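You operate a simulated robot arm through the tools that you are given. There is no shell and no other tool. Be economical: measure what you need, move in short steps, check, and stop when the job is done.

Carry out the task below with a simulated robot arm. There is one attempt and no reset: what you move stays moved.

## Task
Gauge the hub and set the spacer that the display names on it.
Fine: slider over the hub, press the read key, slider back; switch the gauge off again.

The check looks at the end state, three seconds after you hand in, the way a careful person would. Anything else that was tipped, shoved, dropped, spilled or broken makes it a failure.

## Robot
A 6-joint arm with a two-finger parallel gripper, fixed in place. Base frame: the origin is at the foot of the arm, x ahead of it, y to its left, z up; the work surface is at about z = 0. Units: mm, degrees, N and s.
With the tool pointing down near the work surface it reaches from about 140 to 580 mm from the base axis. Its first joint turns from -66.0 to 66.0 degrees. Payload 2.1 kg.
The tool frame sits at the grasp point between the pads (the TCP): z along the fingers, y along the line on which they close. The tips reach 30 mm beyond it. Largest opening 94 mm; finger width 28, thickness 10; the body of the gripper, 50 by 96 mm, starts 55 mm behind the TCP.
Orientation is that of the tool frame in the base frame, as a unit quaternion [w, x, y, z]. With the fingers straight down and closing along the base's y, the tool's x points along the base's -x, its y along +y and its z along -z.

## Interface
- The arm moves only by the tool servo_tool. Its argument "moves" is a list of rows, each a list of 3 entries, a list of its own where there are three numbers: the finger opening in mm, from 0 to 94, then the shift along the base's x, y, z in mm, then the turn, a rotation vector about the base's x, y, z in degrees. In form: [[gripper, [dx, dy, dz], [rx, ry, rz]], ...]. A call has 1 to 12 rows; each row shifts and turns the commanded pose from where the row before left it. A row lasts 0.2 s, in which the tool goes at most 50 mm and 8.6 degrees; a call with a longer step from one row to the next is refused whole, and so is a gripper value outside its range. Where a pose cannot be reached the arm comes as near as it can. A force on the tool above 60 N (or 10 N above the force at the start of the call, whichever is more), or a blocked arm, ends the call early, and 0.2 s more pass. Each finger travels about 72 mm/s and halts on what it meets, pressing with about 34 N; the grip force reading is that of the motor and also rises with nothing between the fingers. The clock runs only during rows and for 0.2 s after the last one: add rows that do not move to give the fingers time. The reply holds the time, the measured pose of the TCP, the force on the tool along the base axes, the opening and the grip force, in the units named above and with some noise.
- Cameras (640 x 400 px; columns grow to the right, rows downward): "scene" is fixed at [52.9, -373.4, 485.4]; the picture's right is [0.74, -0.67, 0.00], its down [-0.41, -0.45, -0.79] and it looks along [0.53, 0.59, -0.61] (base axes); focal length 302 px, centre (320, 200). "wrist" rides on the gripper at [76, 14, -102] in the tool frame; the picture's right is [-0.18, 0.98, 0.00], its down [-0.75, -0.14, -0.64] and it looks along [-0.63, -0.12, 0.77] (tool axes); focal length 243 px, centre (320, 200). There is no depth. A picture from a camera that has moved, and an enlarged one, comes with that camera's place and axes in the base frame and with its lens. The place of the scene camera against the robot may be out by one fixed shift of up to 12 mm in any direction.
- get_image(camera): a new picture of that camera. It takes no simulated time.
- inspect(camera, box): a new picture of the part [left, top, right, bottom] of that camera's present view, enlarged. It takes no simulated time.
- finish_job(): hands the job in; it is judged then, once.

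Work in short steps. Places have to be worked out from the pictures, the camera data and where the tool is seen: move nearer, look again, correct. Check each grasp and each placing, and mend what went wrong. You have 120 turns and 84 pictures in all, those below and enlarged ones among them. Open the gripper and draw the arm clear of the work before you hand the job in, unless the task says otherwise; then end with one line.

The tools are called after ">>>" by a JSON object that holds its "api" and its "payload". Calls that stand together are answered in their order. servo_tool: Moves the arm, as the interface text tells. Its arguments: {"type":"object","properties":{"moves":{"type":"array"}},"required":["moves"]} The other tools are called the same way: get_image (camera) takes a picture; inspect (camera, box) takes an enlarged picture of a part of a camera's view; finish_job () hands the job in.

At the start:

```text
t: 0.0
tcp_pos: [352.7, -89.5, 299.1]
ee_rot: [0.0, 0.0, 1.0, 0.0]
wrist_force: [-0.5, 0.2, 0.1]
width: 94.1
grasp_force: 0.1
```

scene: 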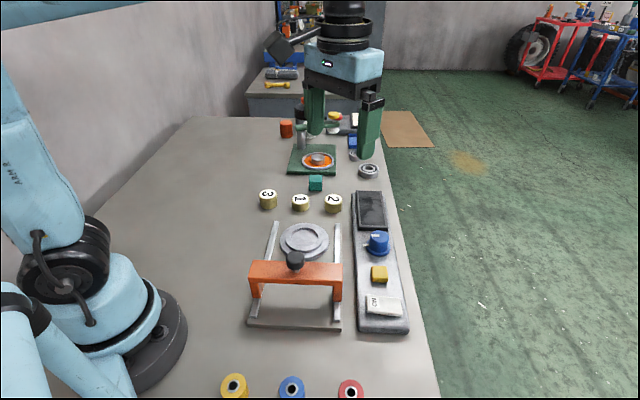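
wrist: 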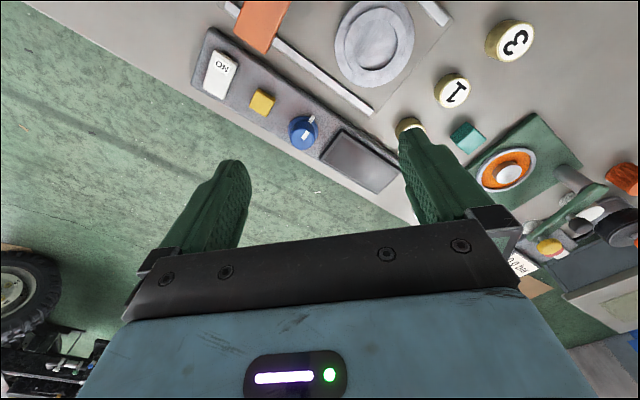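

I'll look closer at the gauge, panel and spacers first.

>>> {"api": "inspect", "payload": {"camera": "scene", "box": [230, 170, 430, 340]}}

>>> {"api": "inspect", "payload": {"camera": "scene", "box": [250, 100, 410, 220]}}

>>> {"api": "inspect", "payload": {"camera": "wrist", "box": [180, 0, 560, 220]}}

```text
2.35 times, centred on (330, 255) of scene
camera zoom: at [52.9, -373.4, 485.4], right [0.74, -0.67, 0.0], down [-0.41, -0.45, -0.79], along [0.53, 0.59, -0.61], focal length 710 px, centre (296, 71)
```

zoom: 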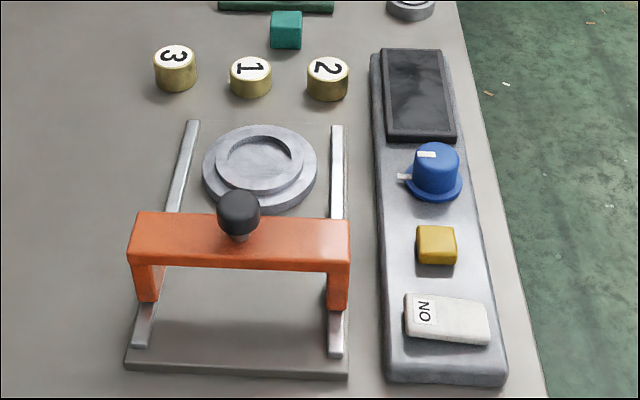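

```text
3.33 times, centred on (330, 160) of scene
camera zoom: at [52.9, -373.4, 485.4], right [0.74, -0.67, 0.0], down [-0.41, -0.45, -0.79], along [0.53, 0.59, -0.61], focal length 1006 px, centre (287, 333)
```

zoom: 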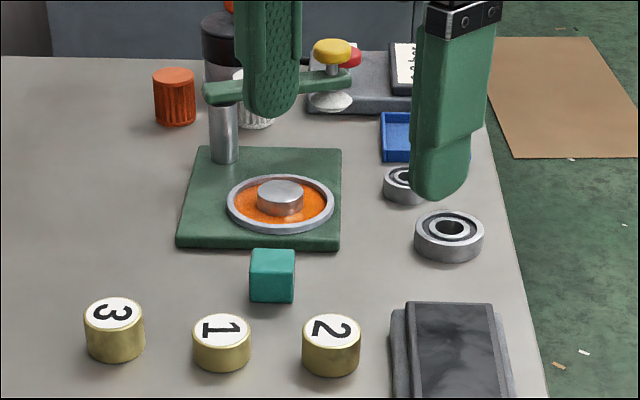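

```text
1.68 times, centred on (370, 110) of wrist
camera zoom: at [277.0, -76.5, 399.8], right [0.18, 0.98, 0.0], down [0.75, -0.14, 0.64], along [0.63, -0.12, -0.77], focal length 409 px, centre (236, 352)
```

zoom: 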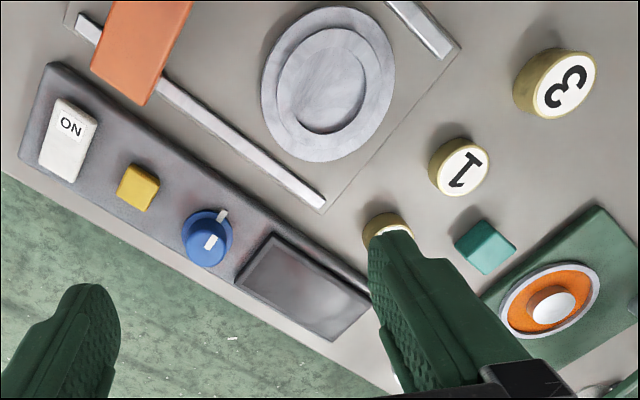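

The gauge has rails running at about 45° in base xy, with a display, dial, yellow key and rocker on the panel. I'll move the wrist camera nearer to the panel to read the dial markings.

>>> {"api": "servo_tool", "payload": {"moves": [[94, [-35, -20, -20], [0, 0, 0]], [94, [-35, -20, -30], [0, 0, 0]], [94, [-35, -20, -30], [0, 0, 0]], [94, [0, 0, 0], [0, 0, 0]]]}}

>>> {"api": "get_image", "payload": {"camera": "wrist"}}

>>> {"api": "inspect", "payload": {"camera": "scene", "box": [345, 180, 425, 340]}}

```text
refused: row 2 steps farther than a row can; nothing moved
```

```text
78 pictures are left
camera wrist: at [277.0, -76.5, 399.8], right [0.18, 0.98, 0.0], down [0.75, -0.14, 0.64], along [0.63, -0.12, -0.77], focal length 243 px, centre (320, 200)
```

wrist: 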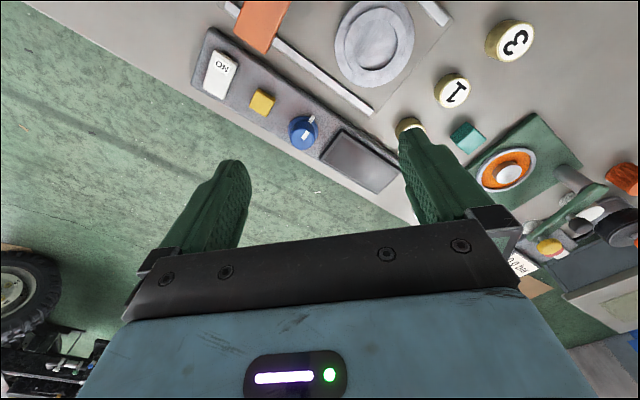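

```text
2.50 times, centred on (385, 260) of scene
camera zoom: at [52.9, -373.4, 485.4], right [0.74, -0.67, 0.0], down [-0.41, -0.45, -0.79], along [0.53, 0.59, -0.61], focal length 754 px, centre (158, 50)
```

zoom: 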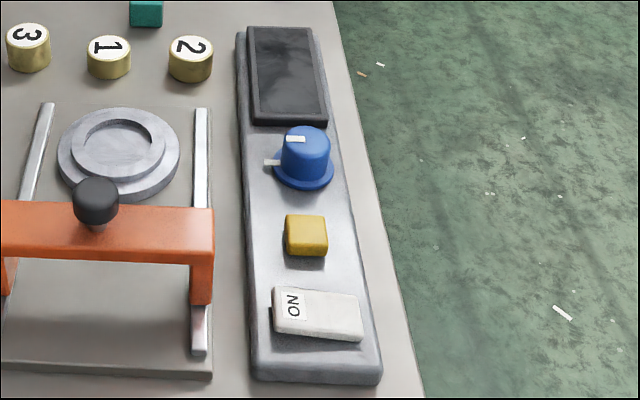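

The step was too long for one row, so I'll repeat it with smaller steps.

>>> {"api": "servo_tool", "payload": {"moves": [[94, [-25, -15, -22], [0, 0, 0]], [94, [-25, -15, -22], [0, 0, 0]], [94, [-25, -15, -23], [0, 0, 0]], [94, [-25, -15, -23], [0, 0, 0]], [94, [0, 0, 0], [0, 0, 0]]]}}

>>> {"api": "get_image", "payload": {"camera": "wrist"}}

```text
t: 1.2
tcp_pos: [253.7, -148.2, 206.9]
ee_rot: [0.0, -0.001, 1.0, 0.001]
wrist_force: [-0.9, 0.4, 0.3]
width: 94.1
grasp_force: 0.0
```

```text
76 pictures are left
camera wrist: at [177.6, -136.0, 309.0], right [0.18, 0.98, 0.0], down [0.75, -0.14, 0.64], along [0.63, -0.12, -0.77], focal length 243 px, centre (320, 200)
```

wrist: 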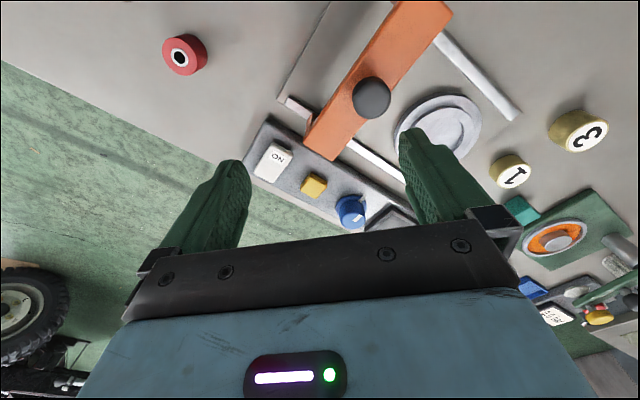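

Estimates from this view: rocker ≈(333,-230), yellow key ≈(377,-183), dial ≈(429,-138), slider knob ≈(258,-103). I'll yaw the tool +45° to line up with the gauge and hover over the rocker for a near view.

>>> {"api": "servo_tool", "payload": {"moves": [[60, [13, -13, -9], [0, 0, 7.5]], [30, [13, -13, -9], [0, 0, 7.5]], [0, [13, -14, -9], [0, 0, 7.5]], [0, [13, -14, -9], [0, 0, 7.5]], [0, [13, -14, -10], [0, 0, 7.5]], [0, [14, -14, -10], [0, 0, 7.5]], [0, [0, 0, 0], [0, 0, 0]]]}}

>>> {"api": "get_image", "payload": {"camera": "wrist"}}

```text
t: 2.8
tcp_pos: [331.4, -231.8, 152.3]
ee_rot: [0.0, -0.383, 0.924, 0.0]
wrist_force: [-1.0, 0.0, -0.1]
width: 0.0
grasp_force: 32.8
```

```text
75 pictures are left
camera wrist: at [267.4, -276.6, 253.8], right [-0.57, 0.82, 0.0], down [0.63, 0.43, 0.64], along [0.53, 0.36, -0.77], focal length 243 px, centre (320, 200)
```

wrist: 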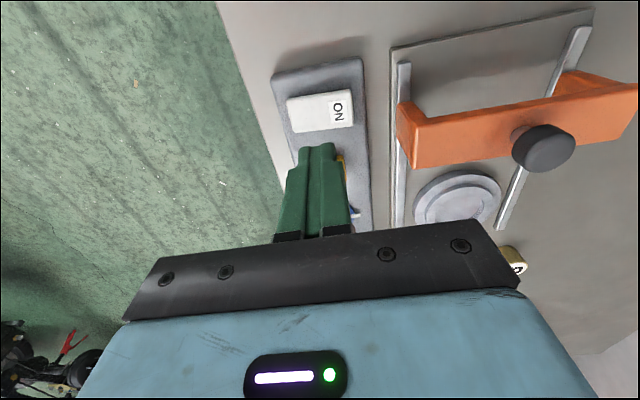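

Rocker axis runs from about (357,-253) to (316,-205), with ON at the rails end. I'll check its tilt before pressing.

>>> {"api": "inspect", "payload": {"camera": "scene", "box": [350, 285, 420, 335]}}

>>> {"api": "inspect", "payload": {"camera": "wrist", "box": [260, 50, 400, 170]}}

```text
8.00 times, centred on (385, 310) of scene
camera zoom: at [52.9, -373.4, 485.4], right [0.74, -0.67, 0.0], down [-0.41, -0.45, -0.79], along [0.53, 0.59, -0.61], focal length 2413 px, centre (-200, -680)
```

zoom: 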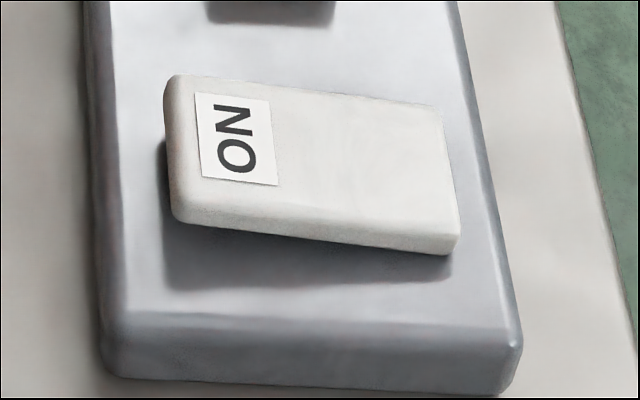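

```text
3.33 times, centred on (330, 110) of wrist
camera zoom: at [267.4, -276.6, 253.8], right [-0.57, 0.82, 0.0], down [0.63, 0.43, 0.64], along [0.53, 0.36, -0.77], focal length 809 px, centre (287, 500)
```

zoom: 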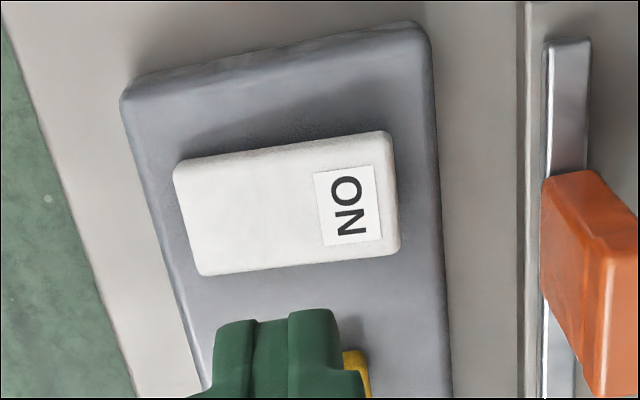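

The ON end stands up, so the gauge is off. I'll move over the ON end at about (323,-213), and come down.

>>> {"api": "servo_tool", "payload": {"moves": [[0, [-8, 18, -20], [0, 0, 0]], [0, [0, 0, -35], [0, 0, 0]], [0, [0, 0, -20], [0, 0, 0]], [0, [0, 0, 0], [0, 0, 0]]]}}

>>> {"api": "get_image", "payload": {"camera": "wrist"}}

>>> {"api": "inspect", "payload": {"camera": "scene", "box": [300, 200, 460, 350]}}

```text
t: 3.8
tcp_pos: [323.2, -214.4, 77.2]
ee_rot: [0.0, -0.383, 0.924, 0.001]
wrist_force: [-0.9, -0.4, 0.9]
width: 0.0
grasp_force: 33.0
```

```text
72 pictures are left
camera wrist: at [259.8, -259.6, 178.9], right [-0.56, 0.83, 0.0], down [0.63, 0.43, 0.64], along [0.53, 0.36, -0.77], focal length 243 px, centre (320, 200)
```

wrist: 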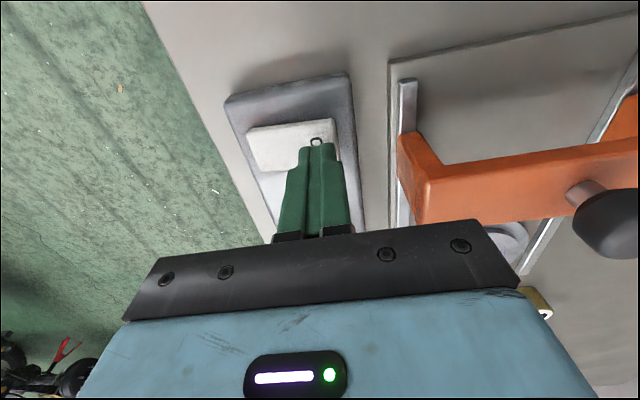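

```text
2.67 times, centred on (380, 275) of scene
camera zoom: at [52.9, -373.4, 485.4], right [0.74, -0.67, 0.0], down [-0.41, -0.45, -0.79], along [0.53, 0.59, -0.61], focal length 804 px, centre (160, 0)
```

zoom: 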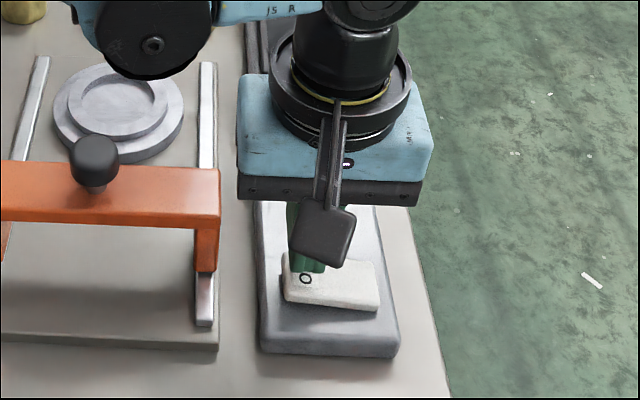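

The tip sits above the ON end and the gripper body clears the bridge. I'll go down in small steps and watch the force.

>>> {"api": "servo_tool", "payload": {"moves": [[0, [0, 0, -8], [0, 0, 0]], [0, [0, 0, -6], [0, 0, 0]], [0, [0, 0, -5], [0, 0, 0]], [0, [0, 0, -4], [0, 0, 0]]]}}

>>> {"api": "inspect", "payload": {"camera": "wrist", "box": [200, 50, 400, 250]}}

```text
t: 4.6
tcp_pos: [322.7, -213.1, 64.6]
ee_rot: [0.0, -0.383, 0.924, 0.002]
wrist_force: [-0.8, 0.5, 24.2]
width: 0.0
grasp_force: 33.3
stopped in row 3: the force on the tool passed its limit (the readings are from after the stop); the commanded pose is now the measured one
```

```text
2.00 times, centred on (300, 150) of wrist
camera zoom: at [259.8, -259.1, 165.3], right [-0.57, 0.82, 0.01], down [0.64, 0.43, 0.64], along [0.53, 0.37, -0.77], focal length 485 px, centre (360, 300)
```

zoom: 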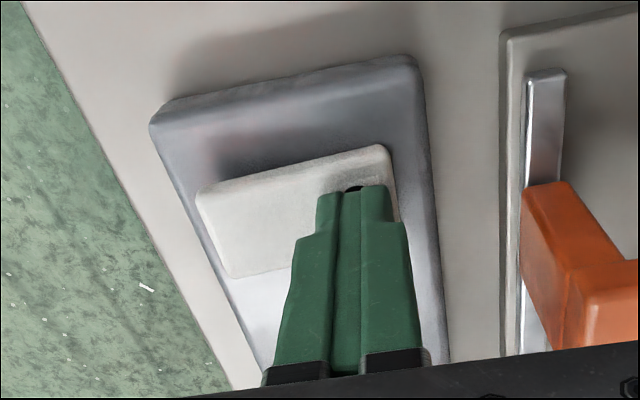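

The stop came at tip z≈35. I'll see whether the rocker has flipped.

>>> {"api": "inspect", "payload": {"camera": "scene", "box": [340, 180, 430, 340]}}

```text
2.50 times, centred on (385, 260) of scene
camera zoom: at [52.8, -373.3, 485.5], right [0.74, -0.67, 0.0], down [-0.41, -0.45, -0.79], along [0.53, 0.59, -0.61], focal length 754 px, centre (158, 50)
```

zoom: 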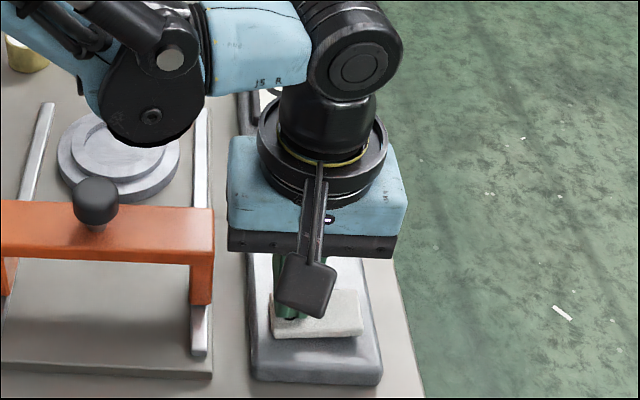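

The ON end is lower but still not clearly down. I'll press on a little in small steps.

>>> {"api": "servo_tool", "payload": {"moves": [[0, [0, 0, -2], [0, 0, 0]], [0, [0, 0, -2], [0, 0, 0]], [0, [0, 0, -2], [0, 0, 0]], [0, [0, 0, -2], [0, 0, 0]], [0, [0, 0, -1], [0, 0, 0]]]}}

```text
t: 5.0
tcp_pos: [322.8, -215.1, 63.2]
ee_rot: [0.0, -0.383, 0.924, 0.002]
wrist_force: [-0.6, 0.7, 23.9]
width: 0.1
grasp_force: 32.9
stopped in row 2: the force on the tool passed its limit (the readings are from after the stop); the commanded pose is now the measured one
```

It seems to be at a hard stop. I'll lift straight up and look.

>>> {"api": "servo_tool", "payload": {"moves": [[0, [0, 0, 20], [0, 0, 0]], [0, [0, 0, 40], [0, 0, 0]], [0, [-20, -20, 40], [0, 0, 0]], [0, [-30, -30, 0], [0, 0, 0]], [0, [0, 0, 0], [0, 0, 0]]]}}

>>> {"api": "inspect", "payload": {"camera": "scene", "box": [340, 180, 430, 340]}}

>>> {"api": "get_image", "payload": {"camera": "wrist"}}

```text
t: 6.2
tcp_pos: [271.3, -263.3, 166.0]
ee_rot: [-0.001, -0.384, 0.924, 0.002]
wrist_force: [-0.3, -0.5, 0.8]
width: 0.0
grasp_force: 32.8
```

```text
2.50 times, centred on (385, 260) of scene
camera zoom: at [52.9, -373.4, 485.4], right [0.74, -0.67, 0.0], down [-0.41, -0.45, -0.79], along [0.53, 0.59, -0.61], focal length 754 px, centre (158, 50)
```

zoom: 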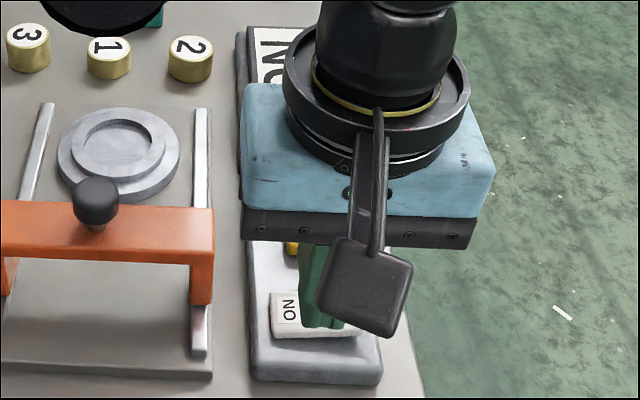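

```text
67 pictures are left
camera wrist: at [208.0, -308.7, 266.3], right [-0.57, 0.82, 0.01], down [0.63, 0.43, 0.64], along [0.53, 0.37, -0.77], focal length 243 px, centre (320, 200)
```

wrist: 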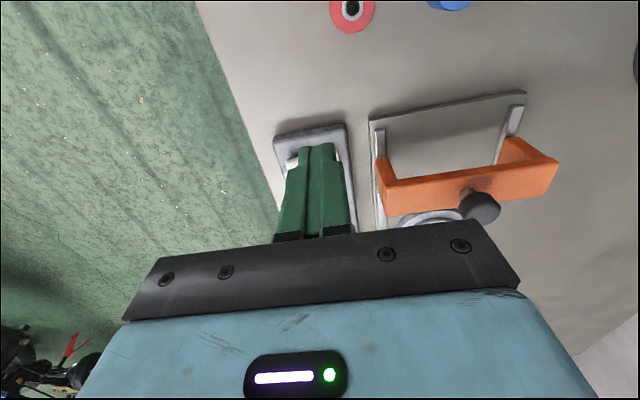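

The display is lit. I'll move over to the slider, which clears the view so I can read the display.

>>> {"api": "servo_tool", "payload": {"moves": [[20, [-5, 40, 0], [0, 0, 0]], [40, [-5, 40, 0], [0, 0, 0]], [60, [-5, 40, 0], [0, 0, 0]], [80, [0, 40, 0], [0, 0, 0]], [80, [0, 0, 0], [0, 0, 0]]]}}

>>> {"api": "inspect", "payload": {"camera": "scene", "box": [340, 180, 430, 340]}}

>>> {"api": "get_image", "payload": {"camera": "wrist"}}

```text
t: 7.4
tcp_pos: [257.6, -103.0, 161.3]
ee_rot: [-0.001, -0.383, 0.924, 0.002]
wrist_force: [-0.4, -0.1, 0.1]
width: 80.0
grasp_force: 0.1
```

```text
2.50 times, centred on (385, 260) of scene
camera zoom: at [52.9, -373.4, 485.4], right [0.74, -0.67, 0.0], down [-0.41, -0.45, -0.79], along [0.53, 0.59, -0.61], focal length 754 px, centre (158, 50)
```

zoom: 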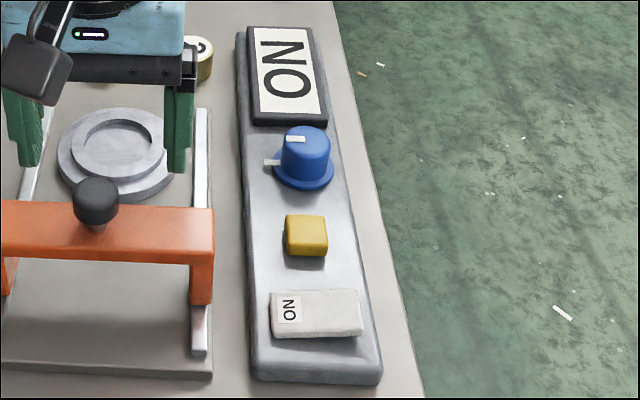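

```text
65 pictures are left
camera wrist: at [195.0, -148.0, 263.0], right [-0.56, 0.83, 0.01], down [0.64, 0.43, 0.64], along [0.53, 0.37, -0.77], focal length 243 px, centre (320, 200)
```

wrist: 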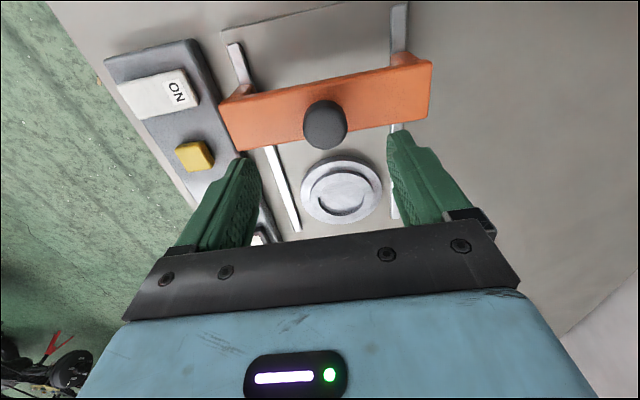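

The display reads "ON". From three views I place the slider knob at about (251,-103), height ≈90. I'll lower partway and check the centring.

>>> {"api": "servo_tool", "payload": {"moves": [[80, [-6, 0, -10], [0, 0, 0]], [80, [0, 0, -12], [0, 0, 0]], [80, [0, 0, 0], [0, 0, 0]]]}}

>>> {"api": "get_image", "payload": {"camera": "wrist"}}

>>> {"api": "inspect", "payload": {"camera": "scene", "box": [220, 160, 380, 340]}}

```text
t: 8.2
tcp_pos: [252.7, -102.9, 139.8]
ee_rot: [0.0, -0.383, 0.924, 0.003]
wrist_force: [-0.4, -0.2, 0.1]
width: 80.1
grasp_force: 0.1
```

```text
64 pictures are left
camera wrist: at [188.6, -148.5, 241.8], right [-0.57, 0.82, 0.01], down [0.64, 0.43, 0.64], along [0.53, 0.37, -0.77], focal length 243 px, centre (320, 200)
```

wrist: 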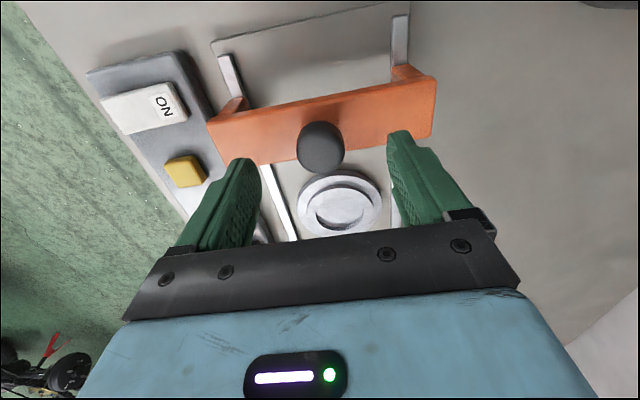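

```text
2.22 times, centred on (300, 250) of scene
camera zoom: at [52.9, -373.4, 485.4], right [0.74, -0.67, 0.0], down [-0.41, -0.45, -0.79], along [0.53, 0.59, -0.61], focal length 670 px, centre (364, 89)
```

zoom: 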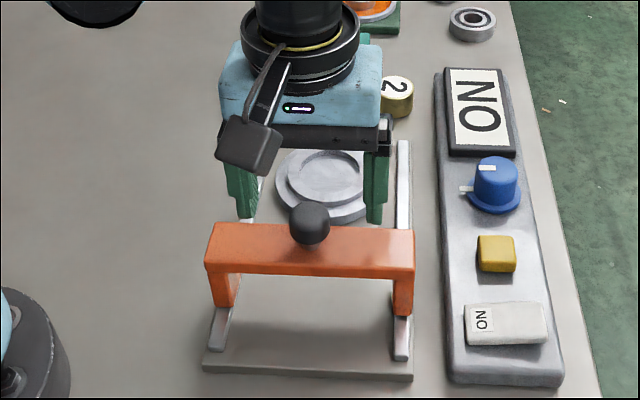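

Knob now solves to (253,-102) at height 90, right under the tool. I'll lower around it to TCP z≈105 and check.

>>> {"api": "servo_tool", "payload": {"moves": [[80, [0, 0, -12], [0, 0, 0]], [80, [0, 0, -12], [0, 0, 0]], [80, [0, 0, -10], [0, 0, 0]], [80, [0, 0, 0], [0, 0, 0]]]}}

>>> {"api": "get_image", "payload": {"camera": "wrist"}}

>>> {"api": "inspect", "payload": {"camera": "scene", "box": [220, 180, 380, 340]}}

```text
t: 9.0
tcp_pos: [253.5, -104.4, 112.9]
ee_rot: [-0.001, -0.384, 0.923, 0.002]
wrist_force: [-6.4, 5.9, 24.5]
width: 75.1
grasp_force: 0.0
stopped in row 4: the force on the tool passed its limit (the readings are from after the stop); the commanded pose is now the measured one
```

```text
62 pictures are left
camera wrist: at [190.5, -149.5, 213.7], right [-0.57, 0.82, 0.0], down [0.63, 0.43, 0.64], along [0.53, 0.36, -0.77], focal length 243 px, centre (320, 200)
```

wrist: 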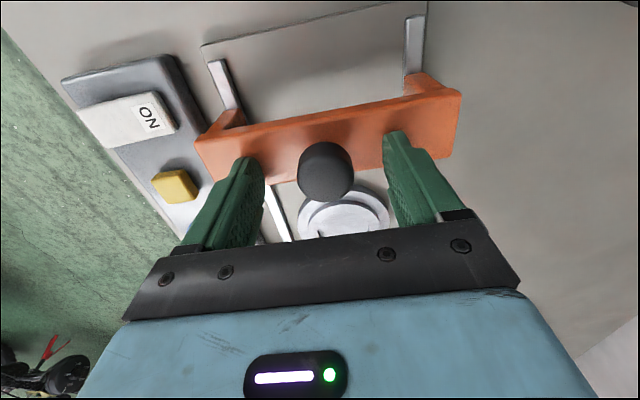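

```text
2.50 times, centred on (300, 260) of scene
camera zoom: at [52.8, -373.4, 485.4], right [0.74, -0.67, 0.0], down [-0.41, -0.45, -0.79], along [0.53, 0.59, -0.61], focal length 754 px, centre (370, 50)
```

zoom: 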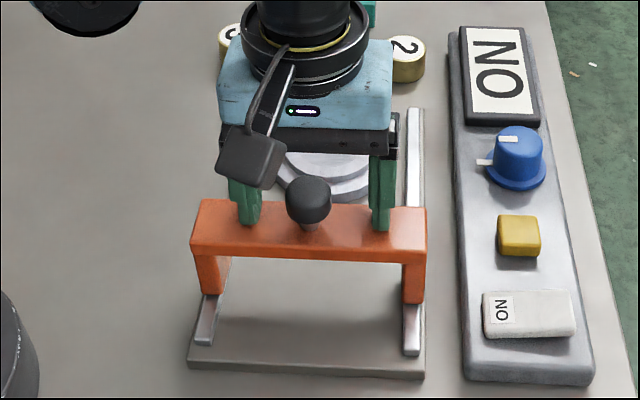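

The tips touched the bridge beam at z≈83, so the knob is higher than I judged (≈105) and at about (248,-107). I'll raise 4 mm, shift onto it and close.

>>> {"api": "servo_tool", "payload": {"moves": [[75, [0, 0, 5], [0, 0, 0]], [70, [-5, -3, 0], [0, 0, 0]], [60, [0, 0, 0], [0, 0, 0]], [50, [0, 0, 0], [0, 0, 0]], [42, [0, 0, 0], [0, 0, 0]], [42, [0, 0, 0], [0, 0, 0]]]}}

>>> {"api": "get_image", "payload": {"camera": "wrist"}}

```text
t: 10.4
tcp_pos: [248.9, -108.5, 116.3]
ee_rot: [-0.001, -0.382, 0.924, 0.001]
wrist_force: [0.1, 0.5, 0.6]
width: 42.1
grasp_force: 0.0
```

```text
60 pictures are left
camera wrist: at [185.9, -152.7, 217.7], right [-0.57, 0.82, 0.0], down [0.63, 0.43, 0.64], along [0.53, 0.36, -0.77], focal length 243 px, centre (320, 200)
```

wrist: 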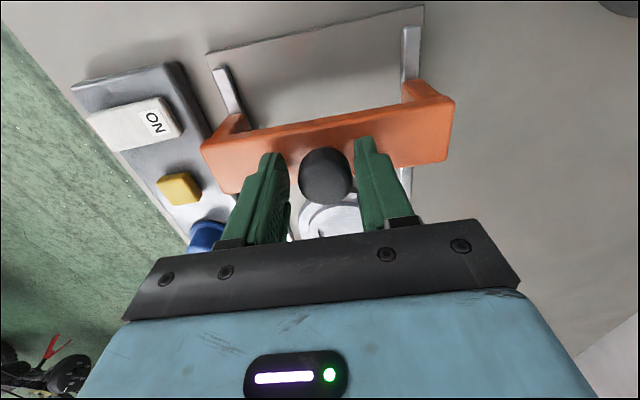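

The knob lies between the fingers, slightly toward the right one. I'll nudge 2 mm that way and close on it.

>>> {"api": "servo_tool", "payload": {"moves": [[40, [-1.5, 1.5, 0], [0, 0, 0]], [34, [0, 0, 0], [0, 0, 0]], [28, [0, 0, 0], [0, 0, 0]], [22, [0, 0, 0], [0, 0, 0]], [22, [0, 0, 0], [0, 0, 0]]]}}

>>> {"api": "get_image", "payload": {"camera": "wrist"}}

```text
t: 11.6
tcp_pos: [247.1, -105.4, 116.4]
ee_rot: [-0.001, -0.383, 0.924, 0.001]
wrist_force: [-8.3, 9.0, 4.4]
width: 29.8
grasp_force: 44.7
```

```text
59 pictures are left
camera wrist: at [183.9, -151.0, 218.2], right [-0.57, 0.82, 0.0], down [0.63, 0.43, 0.64], along [0.53, 0.36, -0.77], focal length 243 px, centre (320, 200)
```

wrist: 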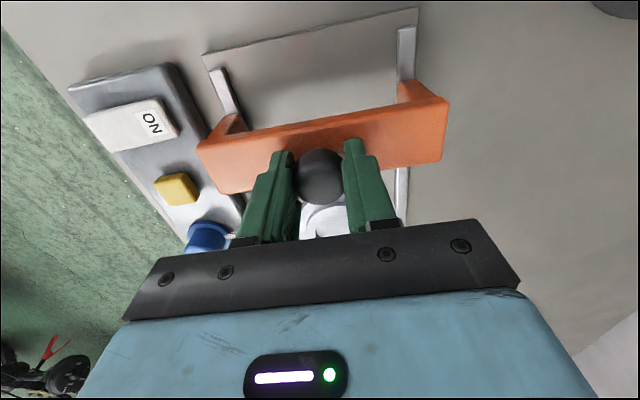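

Gripped at 29.8 mm. The rails run at about 45.4° and the hub is at about (335,-18), so the slider needs roughly (+88,+87). I'll ease off the side force and start sliding.

>>> {"api": "servo_tool", "payload": {"moves": [[22, [-1, 1, 0], [0, 0, 0]], [22, [5, 5, 0], [0, 0, 0]], [22, [7, 7, 0], [0, 0, 0]], [22, [8, 8, 0], [0, 0, 0]], [22, [8, 8, 0], [0, 0, 0]]]}}

>>> {"api": "get_image", "payload": {"camera": "wrist"}}

```text
t: 12.8
tcp_pos: [274.8, -77.7, 116.5]
ee_rot: [0.0, -0.382, 0.924, 0.001]
wrist_force: [8.4, -8.9, 36.1]
width: 29.7
grasp_force: 45.2
```

```text
58 pictures are left
camera wrist: at [211.2, -123.1, 218.2], right [-0.57, 0.82, 0.0], down [0.63, 0.43, 0.64], along [0.53, 0.36, -0.77], focal length 243 px, centre (320, 200)
```

wrist: 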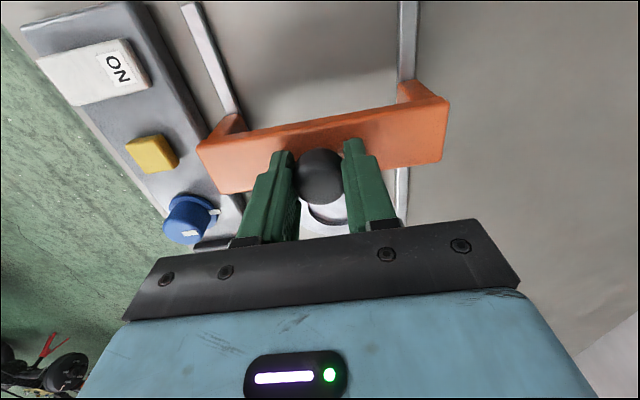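

It slides well. There is some down pressure (36 N), so I'll raise the command 1 mm and carry on.

>>> {"api": "servo_tool", "payload": {"moves": [[22, [0.5, -0.5, 1], [0, 0, 0]], [22, [7, 7, 0], [0, 0, 0]], [22, [8, 8, 0], [0, 0, 0]], [22, [8, 8, 0], [0, 0, 0]], [22, [0, 0, 0], [0, 0, 0]]]}}

```text
t: 14.0
tcp_pos: [299.0, -55.7, 117.3]
ee_rot: [-0.001, -0.383, 0.924, 0.001]
wrist_force: [10.7, -11.3, -15.7]
width: 29.7
grasp_force: 44.9
```

Now at (299,-56) with mild side load; I'll correct that and go on to over the hub.

>>> {"api": "servo_tool", "payload": {"moves": [[22, [0.8, -0.8, -0.5], [0, 0, 0]], [22, [7, 6.8, 0], [0, 0, 0]], [22, [8, 7.8, 0], [0, 0, 0]], [22, [8, 7.8, 0], [0, 0, 0]], [22, [8, 7.8, 0], [0, 0, 0]], [22, [5, 5, 0], [0, 0, 0]], [22, [0, 0, 0], [0, 0, 0]]]}}

>>> {"api": "get_image", "payload": {"camera": "wrist"}}

>>> {"api": "get_image", "payload": {"camera": "scene"}}

```text
t: 15.6
tcp_pos: [334.5, -19.7, 116.9]
ee_rot: [-0.001, -0.383, 0.924, 0.003]
wrist_force: [-17.7, 17.9, -27.7]
width: 29.3
grasp_force: 44.9
```

```text
57 pictures are left
camera wrist: at [271.1, -64.3, 218.9], right [-0.57, 0.82, 0.01], down [0.64, 0.43, 0.64], along [0.53, 0.37, -0.77], focal length 243 px, centre (320, 200)
```

wrist: 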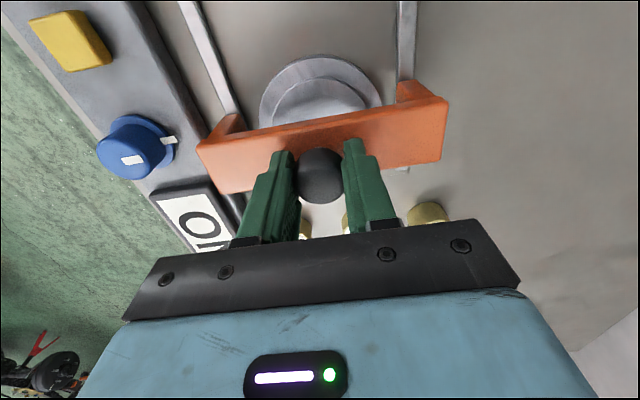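

```text
56 pictures are left
```

scene: 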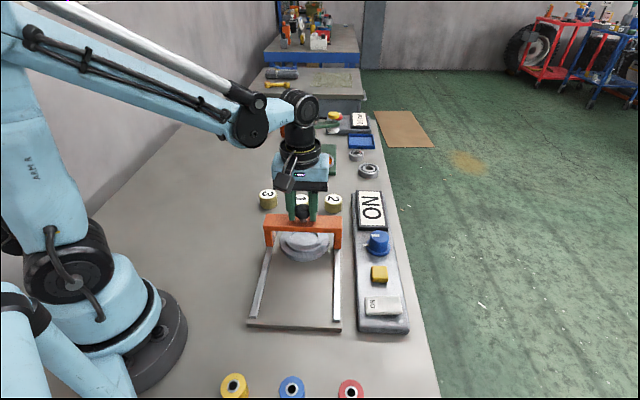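

The bridge now stands over the hub at (334,-20). I'll relieve the side load, open, and rise.

>>> {"api": "servo_tool", "payload": {"moves": [[22, [-1.2, 1.2, -1], [0, 0, 0]], [30, [0, 0, 0], [0, 0, 0]], [45, [0, 0, 0], [0, 0, 0]], [60, [0, 0, 0], [0, 0, 0]], [60, [0, 0, 30], [0, 0, 0]], [50, [0, 0, 40], [0, 0, 0]], [30, [-35, -35, 0], [0, 0, 0]], [0, [-35, -35, 0], [0, 0, 0]], [0, [0, -35, 0], [0, 0, 0]], [0, [0, -30, 0], [0, 0, 0]], [0, [0, 0, 0], [0, 0, 0]]]}}

>>> {"api": "get_image", "payload": {"camera": "scene"}}

>>> {"api": "get_image", "payload": {"camera": "wrist"}}

```text
t: 18.0
tcp_pos: [265.6, -154.9, 185.9]
ee_rot: [0.0, -0.382, 0.924, 0.001]
wrist_force: [-0.4, 0.0, 0.1]
width: 0.0
grasp_force: 33.1
```

```text
55 pictures are left
```

scene: 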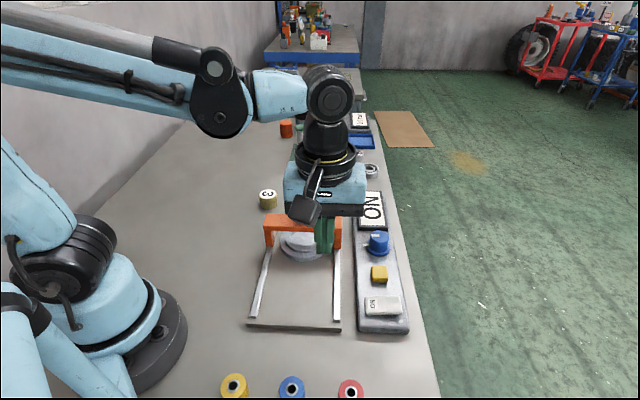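

```text
54 pictures are left
camera wrist: at [201.1, -199.9, 287.4], right [-0.57, 0.82, 0.0], down [0.63, 0.43, 0.64], along [0.53, 0.36, -0.77], focal length 243 px, centre (320, 200)
```

wrist: 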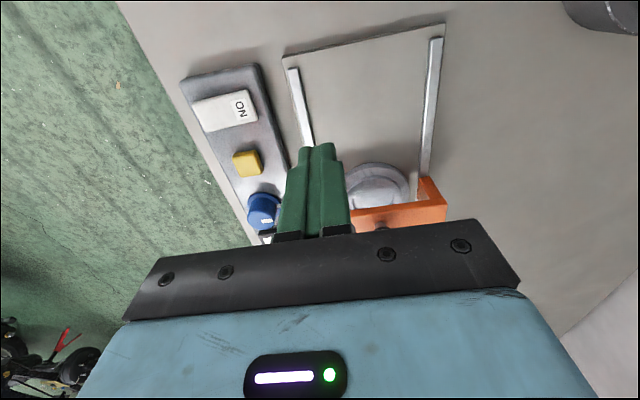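

The bridge stays over the hub. The yellow key is at about (381,-185); I'll hover there with closed fingers.

>>> {"api": "servo_tool", "payload": {"moves": [[0, [40, -10, 0], [0, 0, 0]], [0, [40, -10, 0], [0, 0, 0]], [0, [35, -10, -25], [0, 0, 0]], [0, [0, 0, -40], [0, 0, 0]], [0, [0, 0, -20], [0, 0, 0]], [0, [0, 0, 0], [0, 0, 0]]]}}

>>> {"api": "get_image", "payload": {"camera": "wrist"}}

>>> {"api": "inspect", "payload": {"camera": "scene", "box": [320, 200, 440, 320]}}

```text
t: 19.4
tcp_pos: [378.5, -183.7, 99.4]
ee_rot: [0.0, -0.383, 0.924, 0.0]
wrist_force: [0.4, 0.0, 0.4]
width: 0.1
grasp_force: 32.5
```

```text
53 pictures are left
camera wrist: at [315.2, -229.0, 202.0], right [-0.57, 0.82, 0.0], down [0.63, 0.43, 0.64], along [0.53, 0.36, -0.77], focal length 243 px, centre (320, 200)
```

wrist: 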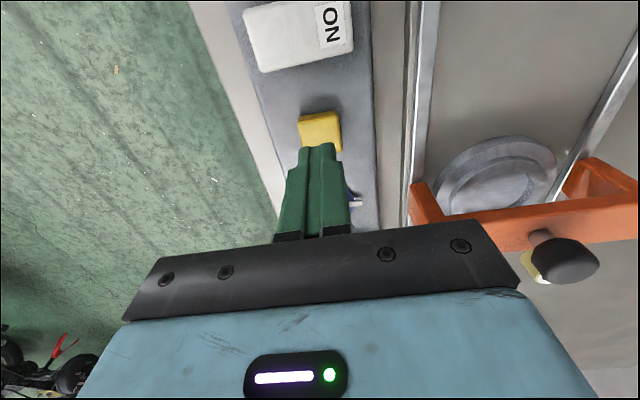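

```text
3.33 times, centred on (380, 260) of scene
camera zoom: at [52.9, -373.4, 485.4], right [0.74, -0.67, 0.0], down [-0.41, -0.45, -0.79], along [0.53, 0.59, -0.61], focal length 1006 px, centre (120, 0)
```

zoom: 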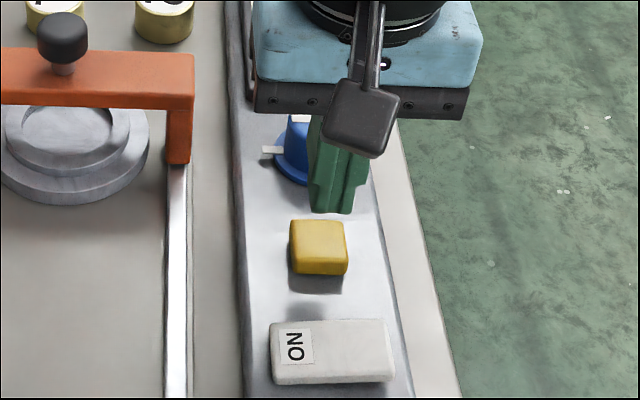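

The key solves to (378,-185), under the tool. I'll descend and press gently.

>>> {"api": "servo_tool", "payload": {"moves": [[0, [0, -1.5, -20], [0, 0, 0]], [0, [0, 0, -8], [0, 0, 0]], [0, [0, 0, -4], [0, 0, 0]], [0, [0, 0, -3], [0, 0, 0]], [0, [0, 0, -2], [0, 0, 0]]]}}

>>> {"api": "inspect", "payload": {"camera": "scene", "box": [320, 170, 440, 320]}}

```text
t: 20.6
tcp_pos: [380.2, -185.1, 64.2]
ee_rot: [0.0, -0.383, 0.924, 0.0]
wrist_force: [0.9, -1.0, 2.0]
width: 0.0
grasp_force: 33.0
```

```text
2.67 times, centred on (380, 245) of scene
camera zoom: at [52.9, -373.4, 485.4], right [0.74, -0.67, 0.0], down [-0.41, -0.45, -0.79], along [0.53, 0.59, -0.61], focal length 804 px, centre (160, 80)
```

zoom: 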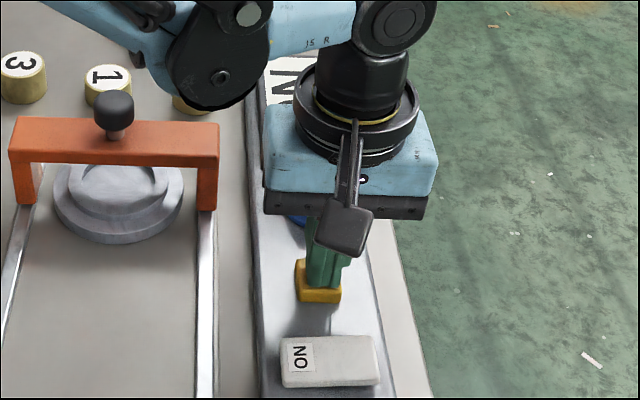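

The tip is on the key's top and the force is still about zero. I'll press in 1.5 mm steps.

>>> {"api": "servo_tool", "payload": {"moves": [[0, [0, 0, -1.5], [0, 0, 0]], [0, [0, 0, -1.5], [0, 0, 0]], [0, [0, 0, -1.5], [0, 0, 0]], [0, [0, 0, -1.5], [0, 0, 0]], [0, [0, 0, 0], [0, 0, 0]]]}}

>>> {"api": "inspect", "payload": {"camera": "scene", "box": [320, 170, 440, 320]}}

```text
t: 21.8
tcp_pos: [378.7, -184.6, 59.0]
ee_rot: [0.0, -0.384, 0.923, 0.001]
wrist_force: [1.5, 1.3, 30.4]
width: 0.1
grasp_force: 33.1
```

```text
2.67 times, centred on (380, 245) of scene
camera zoom: at [52.8, -373.3, 485.5], right [0.74, -0.67, 0.0], down [-0.41, -0.45, -0.79], along [0.53, 0.59, -0.61], focal length 804 px, centre (160, 80)
```

zoom: 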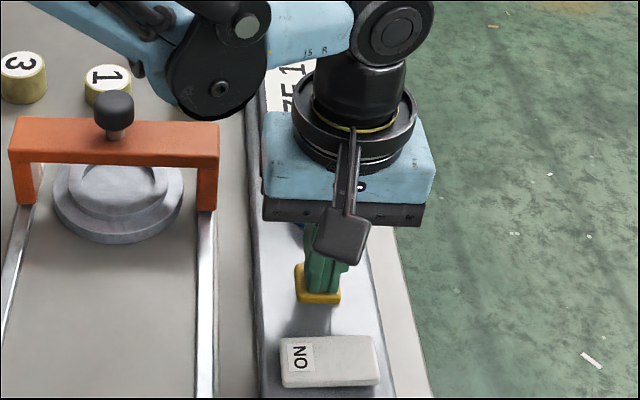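

The key went in with 30 N and the display changed. I'll rise and step aside to read it.

>>> {"api": "servo_tool", "payload": {"moves": [[0, [0, 0, 15], [0, 0, 0]], [0, [0, 0, 40], [0, 0, 0]], [0, [0, 0, 45], [0, 0, 0]], [20, [-30, 30, 20], [0, 0, 0]], [40, [-30, 35, 0], [0, 0, 0]], [60, [-20, 35, 0], [0, 0, 0]], [60, [0, 0, 0], [0, 0, 0]]]}}

>>> {"api": "inspect", "payload": {"camera": "scene", "box": [320, 170, 440, 320]}}

>>> {"api": "get_image", "payload": {"camera": "wrist"}}

```text
t: 23.4
tcp_pos: [299.9, -88.9, 178.5]
ee_rot: [-0.001, -0.383, 0.924, 0.0]
wrist_force: [-0.4, 0.2, -0.8]
width: 59.8
grasp_force: 0.1
```

```text
2.67 times, centred on (380, 245) of scene
camera zoom: at [52.9, -373.4, 485.4], right [0.74, -0.67, 0.0], down [-0.41, -0.45, -0.79], along [0.53, 0.59, -0.61], focal length 804 px, centre (160, 80)
```

zoom: 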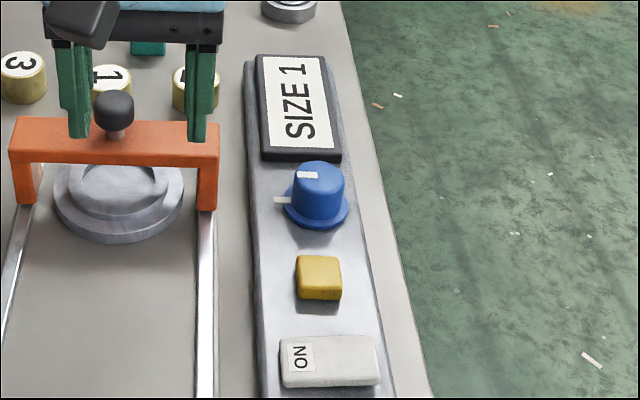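

```text
48 pictures are left
camera wrist: at [235.9, -132.7, 281.1], right [-0.56, 0.83, 0.0], down [0.63, 0.43, 0.64], along [0.53, 0.36, -0.77], focal length 243 px, centre (320, 200)
```

wrist: 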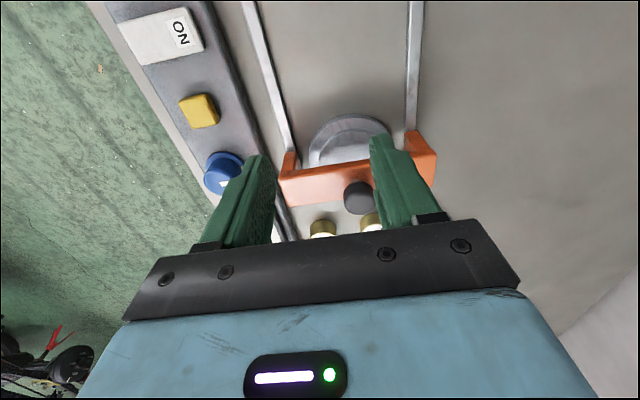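

The display reads "SIZE 1". Now the slider goes back: I return over its knob at the release pose (333.5,-18.5) and lower.

>>> {"api": "servo_tool", "payload": {"moves": [[60, [17, 35, -5], [0, 0, 0]], [60, [17, 35, -10], [0, 0, 0]], [60, [0, 0, -20], [0, 0, 0]], [60, [0, 0, -15], [0, 0, 0]], [60, [0, 0, -10], [0, 0, 0]], [60, [0, 0, 0], [0, 0, 0]]]}}

>>> {"api": "get_image", "payload": {"camera": "wrist"}}

```text
t: 24.8
tcp_pos: [333.8, -15.3, 119.0]
ee_rot: [-0.001, -0.382, 0.924, 0.0]
wrist_force: [0.5, 0.4, 0.5]
width: 60.2
grasp_force: 0.0
```

```text
47 pictures are left
camera wrist: at [269.7, -60.0, 219.6], right [-0.57, 0.82, 0.0], down [0.63, 0.43, 0.64], along [0.53, 0.36, -0.77], focal length 243 px, centre (320, 200)
```

wrist: 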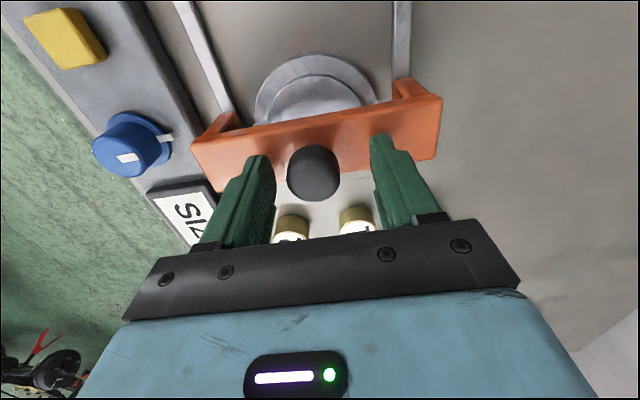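

The knob is a bit to the left of centre; I'll shift (0.5,-3.5), drop 2 mm and close.

>>> {"api": "servo_tool", "payload": {"moves": [[60, [0.5, -3.5, -2], [0, 0, 0]], [48, [0, 0, 0], [0, 0, 0]], [38, [0, 0, 0], [0, 0, 0]], [30, [0, 0, 0], [0, 0, 0]], [22, [0, 0, 0], [0, 0, 0]], [22, [0, 0, 0], [0, 0, 0]]]}}

```text
t: 26.2
tcp_pos: [334.6, -18.5, 116.1]
ee_rot: [-0.001, -0.383, 0.924, 0.0]
wrist_force: [10.9, -10.9, -6.8]
width: 29.9
grasp_force: 44.7
```

Gripped at 29.9 mm. Sliding back toward (247,-105), first half.

>>> {"api": "servo_tool", "payload": {"moves": [[22, [0.6, -0.6, 0], [0, 0, 0]], [22, [-6, -6, 0], [0, 0, 0]], [22, [-8, -8, 0], [0, 0, 0]], [22, [-8, -8, 0], [0, 0, 0]], [22, [-8, -8, 0], [0, 0, 0]], [22, [-8, -8, 0], [0, 0, 0]], [22, [0, 0, 0], [0, 0, 0]]]}}

```text
t: 27.8
tcp_pos: [296.2, -58.7, 117.2]
ee_rot: [0.0, -0.383, 0.924, 0.001]
wrist_force: [7.5, -8.1, -34.9]
width: 29.7
grasp_force: 45.0
```

Moving smoothly; I'll trim z by -1 and complete the return.

>>> {"api": "servo_tool", "payload": {"moves": [[22, [0.4, -0.4, -1], [0, 0, 0]], [22, [-8, -8, 0], [0, 0, 0]], [22, [-8, -8, 0], [0, 0, 0]], [22, [-8, -7.5, 0], [0, 0, 0]], [22, [-8, -7.5, 0], [0, 0, 0]], [22, [-8, -7.5, 0], [0, 0, 0]], [22, [-8, -7.5, 0], [0, 0, 0]], [22, [0, 0, 0], [0, 0, 0]]]}}

>>> {"api": "get_image", "payload": {"camera": "scene"}}

```text
t: 29.6
tcp_pos: [248.6, -104.9, 115.9]
ee_rot: [0.0, -0.383, 0.924, 0.0]
wrist_force: [4.6, -6.2, 31.6]
width: 29.4
grasp_force: 44.7
```

```text
46 pictures are left
```

scene: 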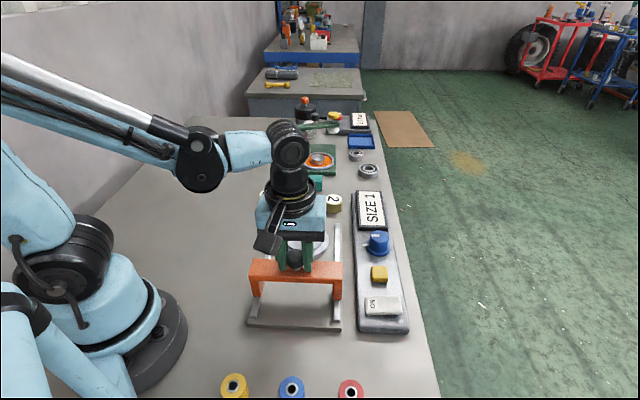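

The slider is back within about 1.5 mm of its start; I'll nudge it the rest, release and rise.

>>> {"api": "servo_tool", "payload": {"moves": [[22, [-1.5, -1.2, 1], [0, 0, 0]], [22, [0, 0, 0], [0, 0, 0]], [40, [0, 0, 0], [0, 0, 0]], [60, [0, 0, 0], [0, 0, 0]], [60, [0, 0, 30], [0, 0, 0]], [50, [0, 0, 40], [0, 0, 0]], [30, [20, -30, 0], [0, 0, 0]], [0, [20, -30, 0], [0, 0, 0]], [0, [20, -35, -20], [0, 0, 0]], [0, [0, 0, 0], [0, 0, 0]]]}}

>>> {"api": "get_image", "payload": {"camera": "scene"}}

```text
t: 31.8
tcp_pos: [306.7, -201.7, 168.1]
ee_rot: [0.0, -0.384, 0.923, 0.001]
wrist_force: [0.2, 0.3, -0.6]
width: 0.0
grasp_force: 33.1
```

```text
45 pictures are left
```

scene: 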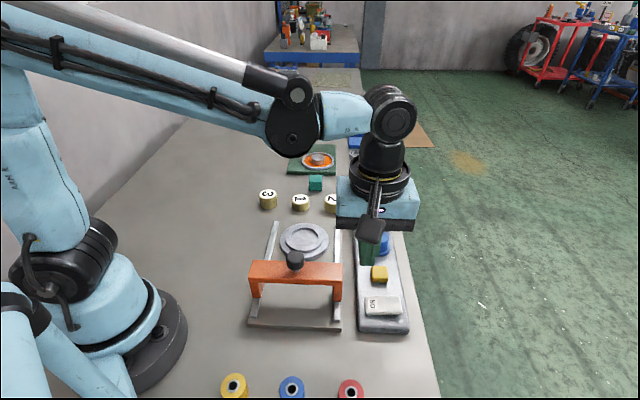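

The slider is home. To switch off, I'll press the plain end of the rocker at about (349,-243).

>>> {"api": "servo_tool", "payload": {"moves": [[0, [21, -21, -10], [0, 0, 0]], [0, [21, -21, -20], [0, 0, 0]], [0, [0, 0, -40], [0, 0, 0]], [0, [0, 0, -20], [0, 0, 0]], [0, [0, 0, 0], [0, 0, 0]]]}}

>>> {"api": "get_image", "payload": {"camera": "wrist"}}

```text
t: 33.0
tcp_pos: [347.4, -242.1, 74.9]
ee_rot: [0.0, -0.383, 0.924, 0.0]
wrist_force: [-0.3, 0.5, -0.1]
width: 0.0
grasp_force: 32.9
```

```text
44 pictures are left
camera wrist: at [283.9, -286.9, 177.8], right [-0.57, 0.82, 0.0], down [0.63, 0.43, 0.64], along [0.53, 0.36, -0.77], focal length 243 px, centre (320, 200)
```

wrist: 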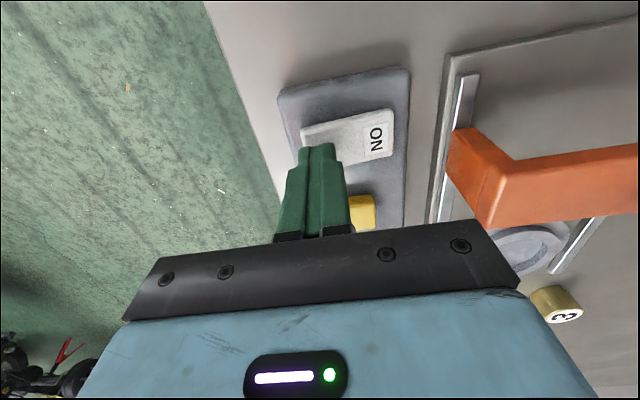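

The tip is over the plain end. I'll press it down in small steps.

>>> {"api": "servo_tool", "payload": {"moves": [[0, [1, -1, -5], [0, 0, 0]], [0, [0, 0, -2], [0, 0, 0]], [0, [0, 0, -2], [0, 0, 0]], [0, [0, 0, -2], [0, 0, 0]], [0, [0, 0, -2], [0, 0, 0]], [0, [0, 0, 0], [0, 0, 0]]]}}

>>> {"api": "get_image", "payload": {"camera": "scene"}}

```text
t: 34.4
tcp_pos: [349.2, -243.6, 63.3]
ee_rot: [0.0, -0.383, 0.924, 0.001]
wrist_force: [-0.8, 0.8, 26.8]
width: 0.0
grasp_force: 32.8
```

```text
43 pictures are left
```

scene: 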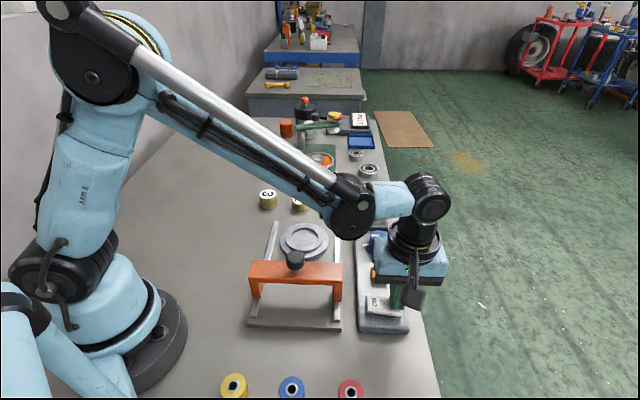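

Pressed with 27 N. I'll lift, travel high towards spacer 1, and check display and spacers.

>>> {"api": "servo_tool", "payload": {"moves": [[0, [0, 0, 20], [0, 0, 0]], [0, [0, 0, 45], [0, 0, 0]], [0, [-5, 10, 45], [0, 0, 0]], [20, [0, 48, 10], [0, 0, 0]], [40, [5, 48, 0], [0, 0, 0]], [60, [5, 48, 0], [0, 0, 0]], [70, [5, 48, 0], [0, 0, 0]], [70, [5, 48, 0], [0, 0, 0]], [70, [5, 48, 0], [0, 0, 0]], [70, [0, 0, 0], [0, 0, 0]]]}}

>>> {"api": "get_image", "payload": {"camera": "wrist"}}

>>> {"api": "get_image", "payload": {"camera": "scene"}}

```text
t: 36.6
tcp_pos: [372.5, 56.1, 182.4]
ee_rot: [0.0, -0.383, 0.924, 0.001]
wrist_force: [0.1, 0.4, -0.1]
width: 69.9
grasp_force: 0.0
```

```text
42 pictures are left
camera wrist: at [307.1, 11.3, 284.9], right [-0.56, 0.83, 0.0], down [0.63, 0.43, 0.64], along [0.53, 0.36, -0.77], focal length 243 px, centre (320, 200)
```

wrist: 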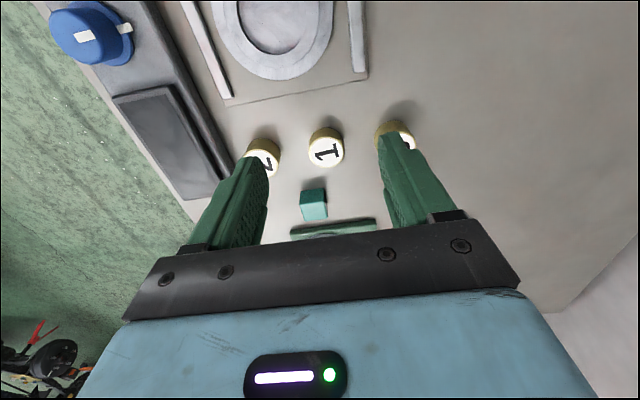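

```text
41 pictures are left
```

scene: 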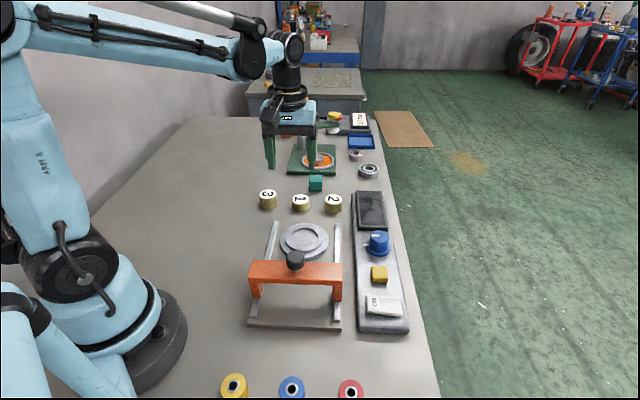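

The display is dark, so the gauge is off. Spacer 1 solves to about (417,95); I'll go above it and look again.

>>> {"api": "servo_tool", "payload": {"moves": [[68, [15, 13, 0], [0, 0, 0]], [66, [15, 13, -10], [0, 0, 0]], [66, [14, 12, -20], [0, 0, 0]], [66, [0, 0, -20], [0, 0, 0]], [66, [0, 0, 0], [0, 0, 0]]]}}

>>> {"api": "get_image", "payload": {"camera": "wrist"}}

```text
t: 37.8
tcp_pos: [413.9, 93.3, 133.5]
ee_rot: [0.0, -0.383, 0.924, 0.001]
wrist_force: [0.4, 0.9, 0.0]
width: 66.1
grasp_force: 0.0
```

```text
40 pictures are left
camera wrist: at [351.0, 48.5, 234.5], right [-0.57, 0.82, 0.0], down [0.63, 0.43, 0.64], along [0.53, 0.36, -0.77], focal length 243 px, centre (320, 200)
```

wrist: 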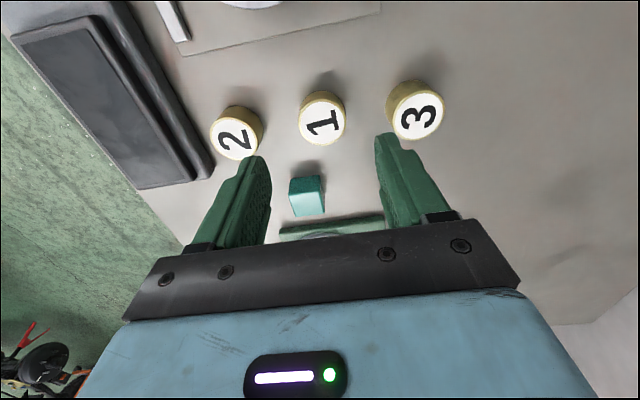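

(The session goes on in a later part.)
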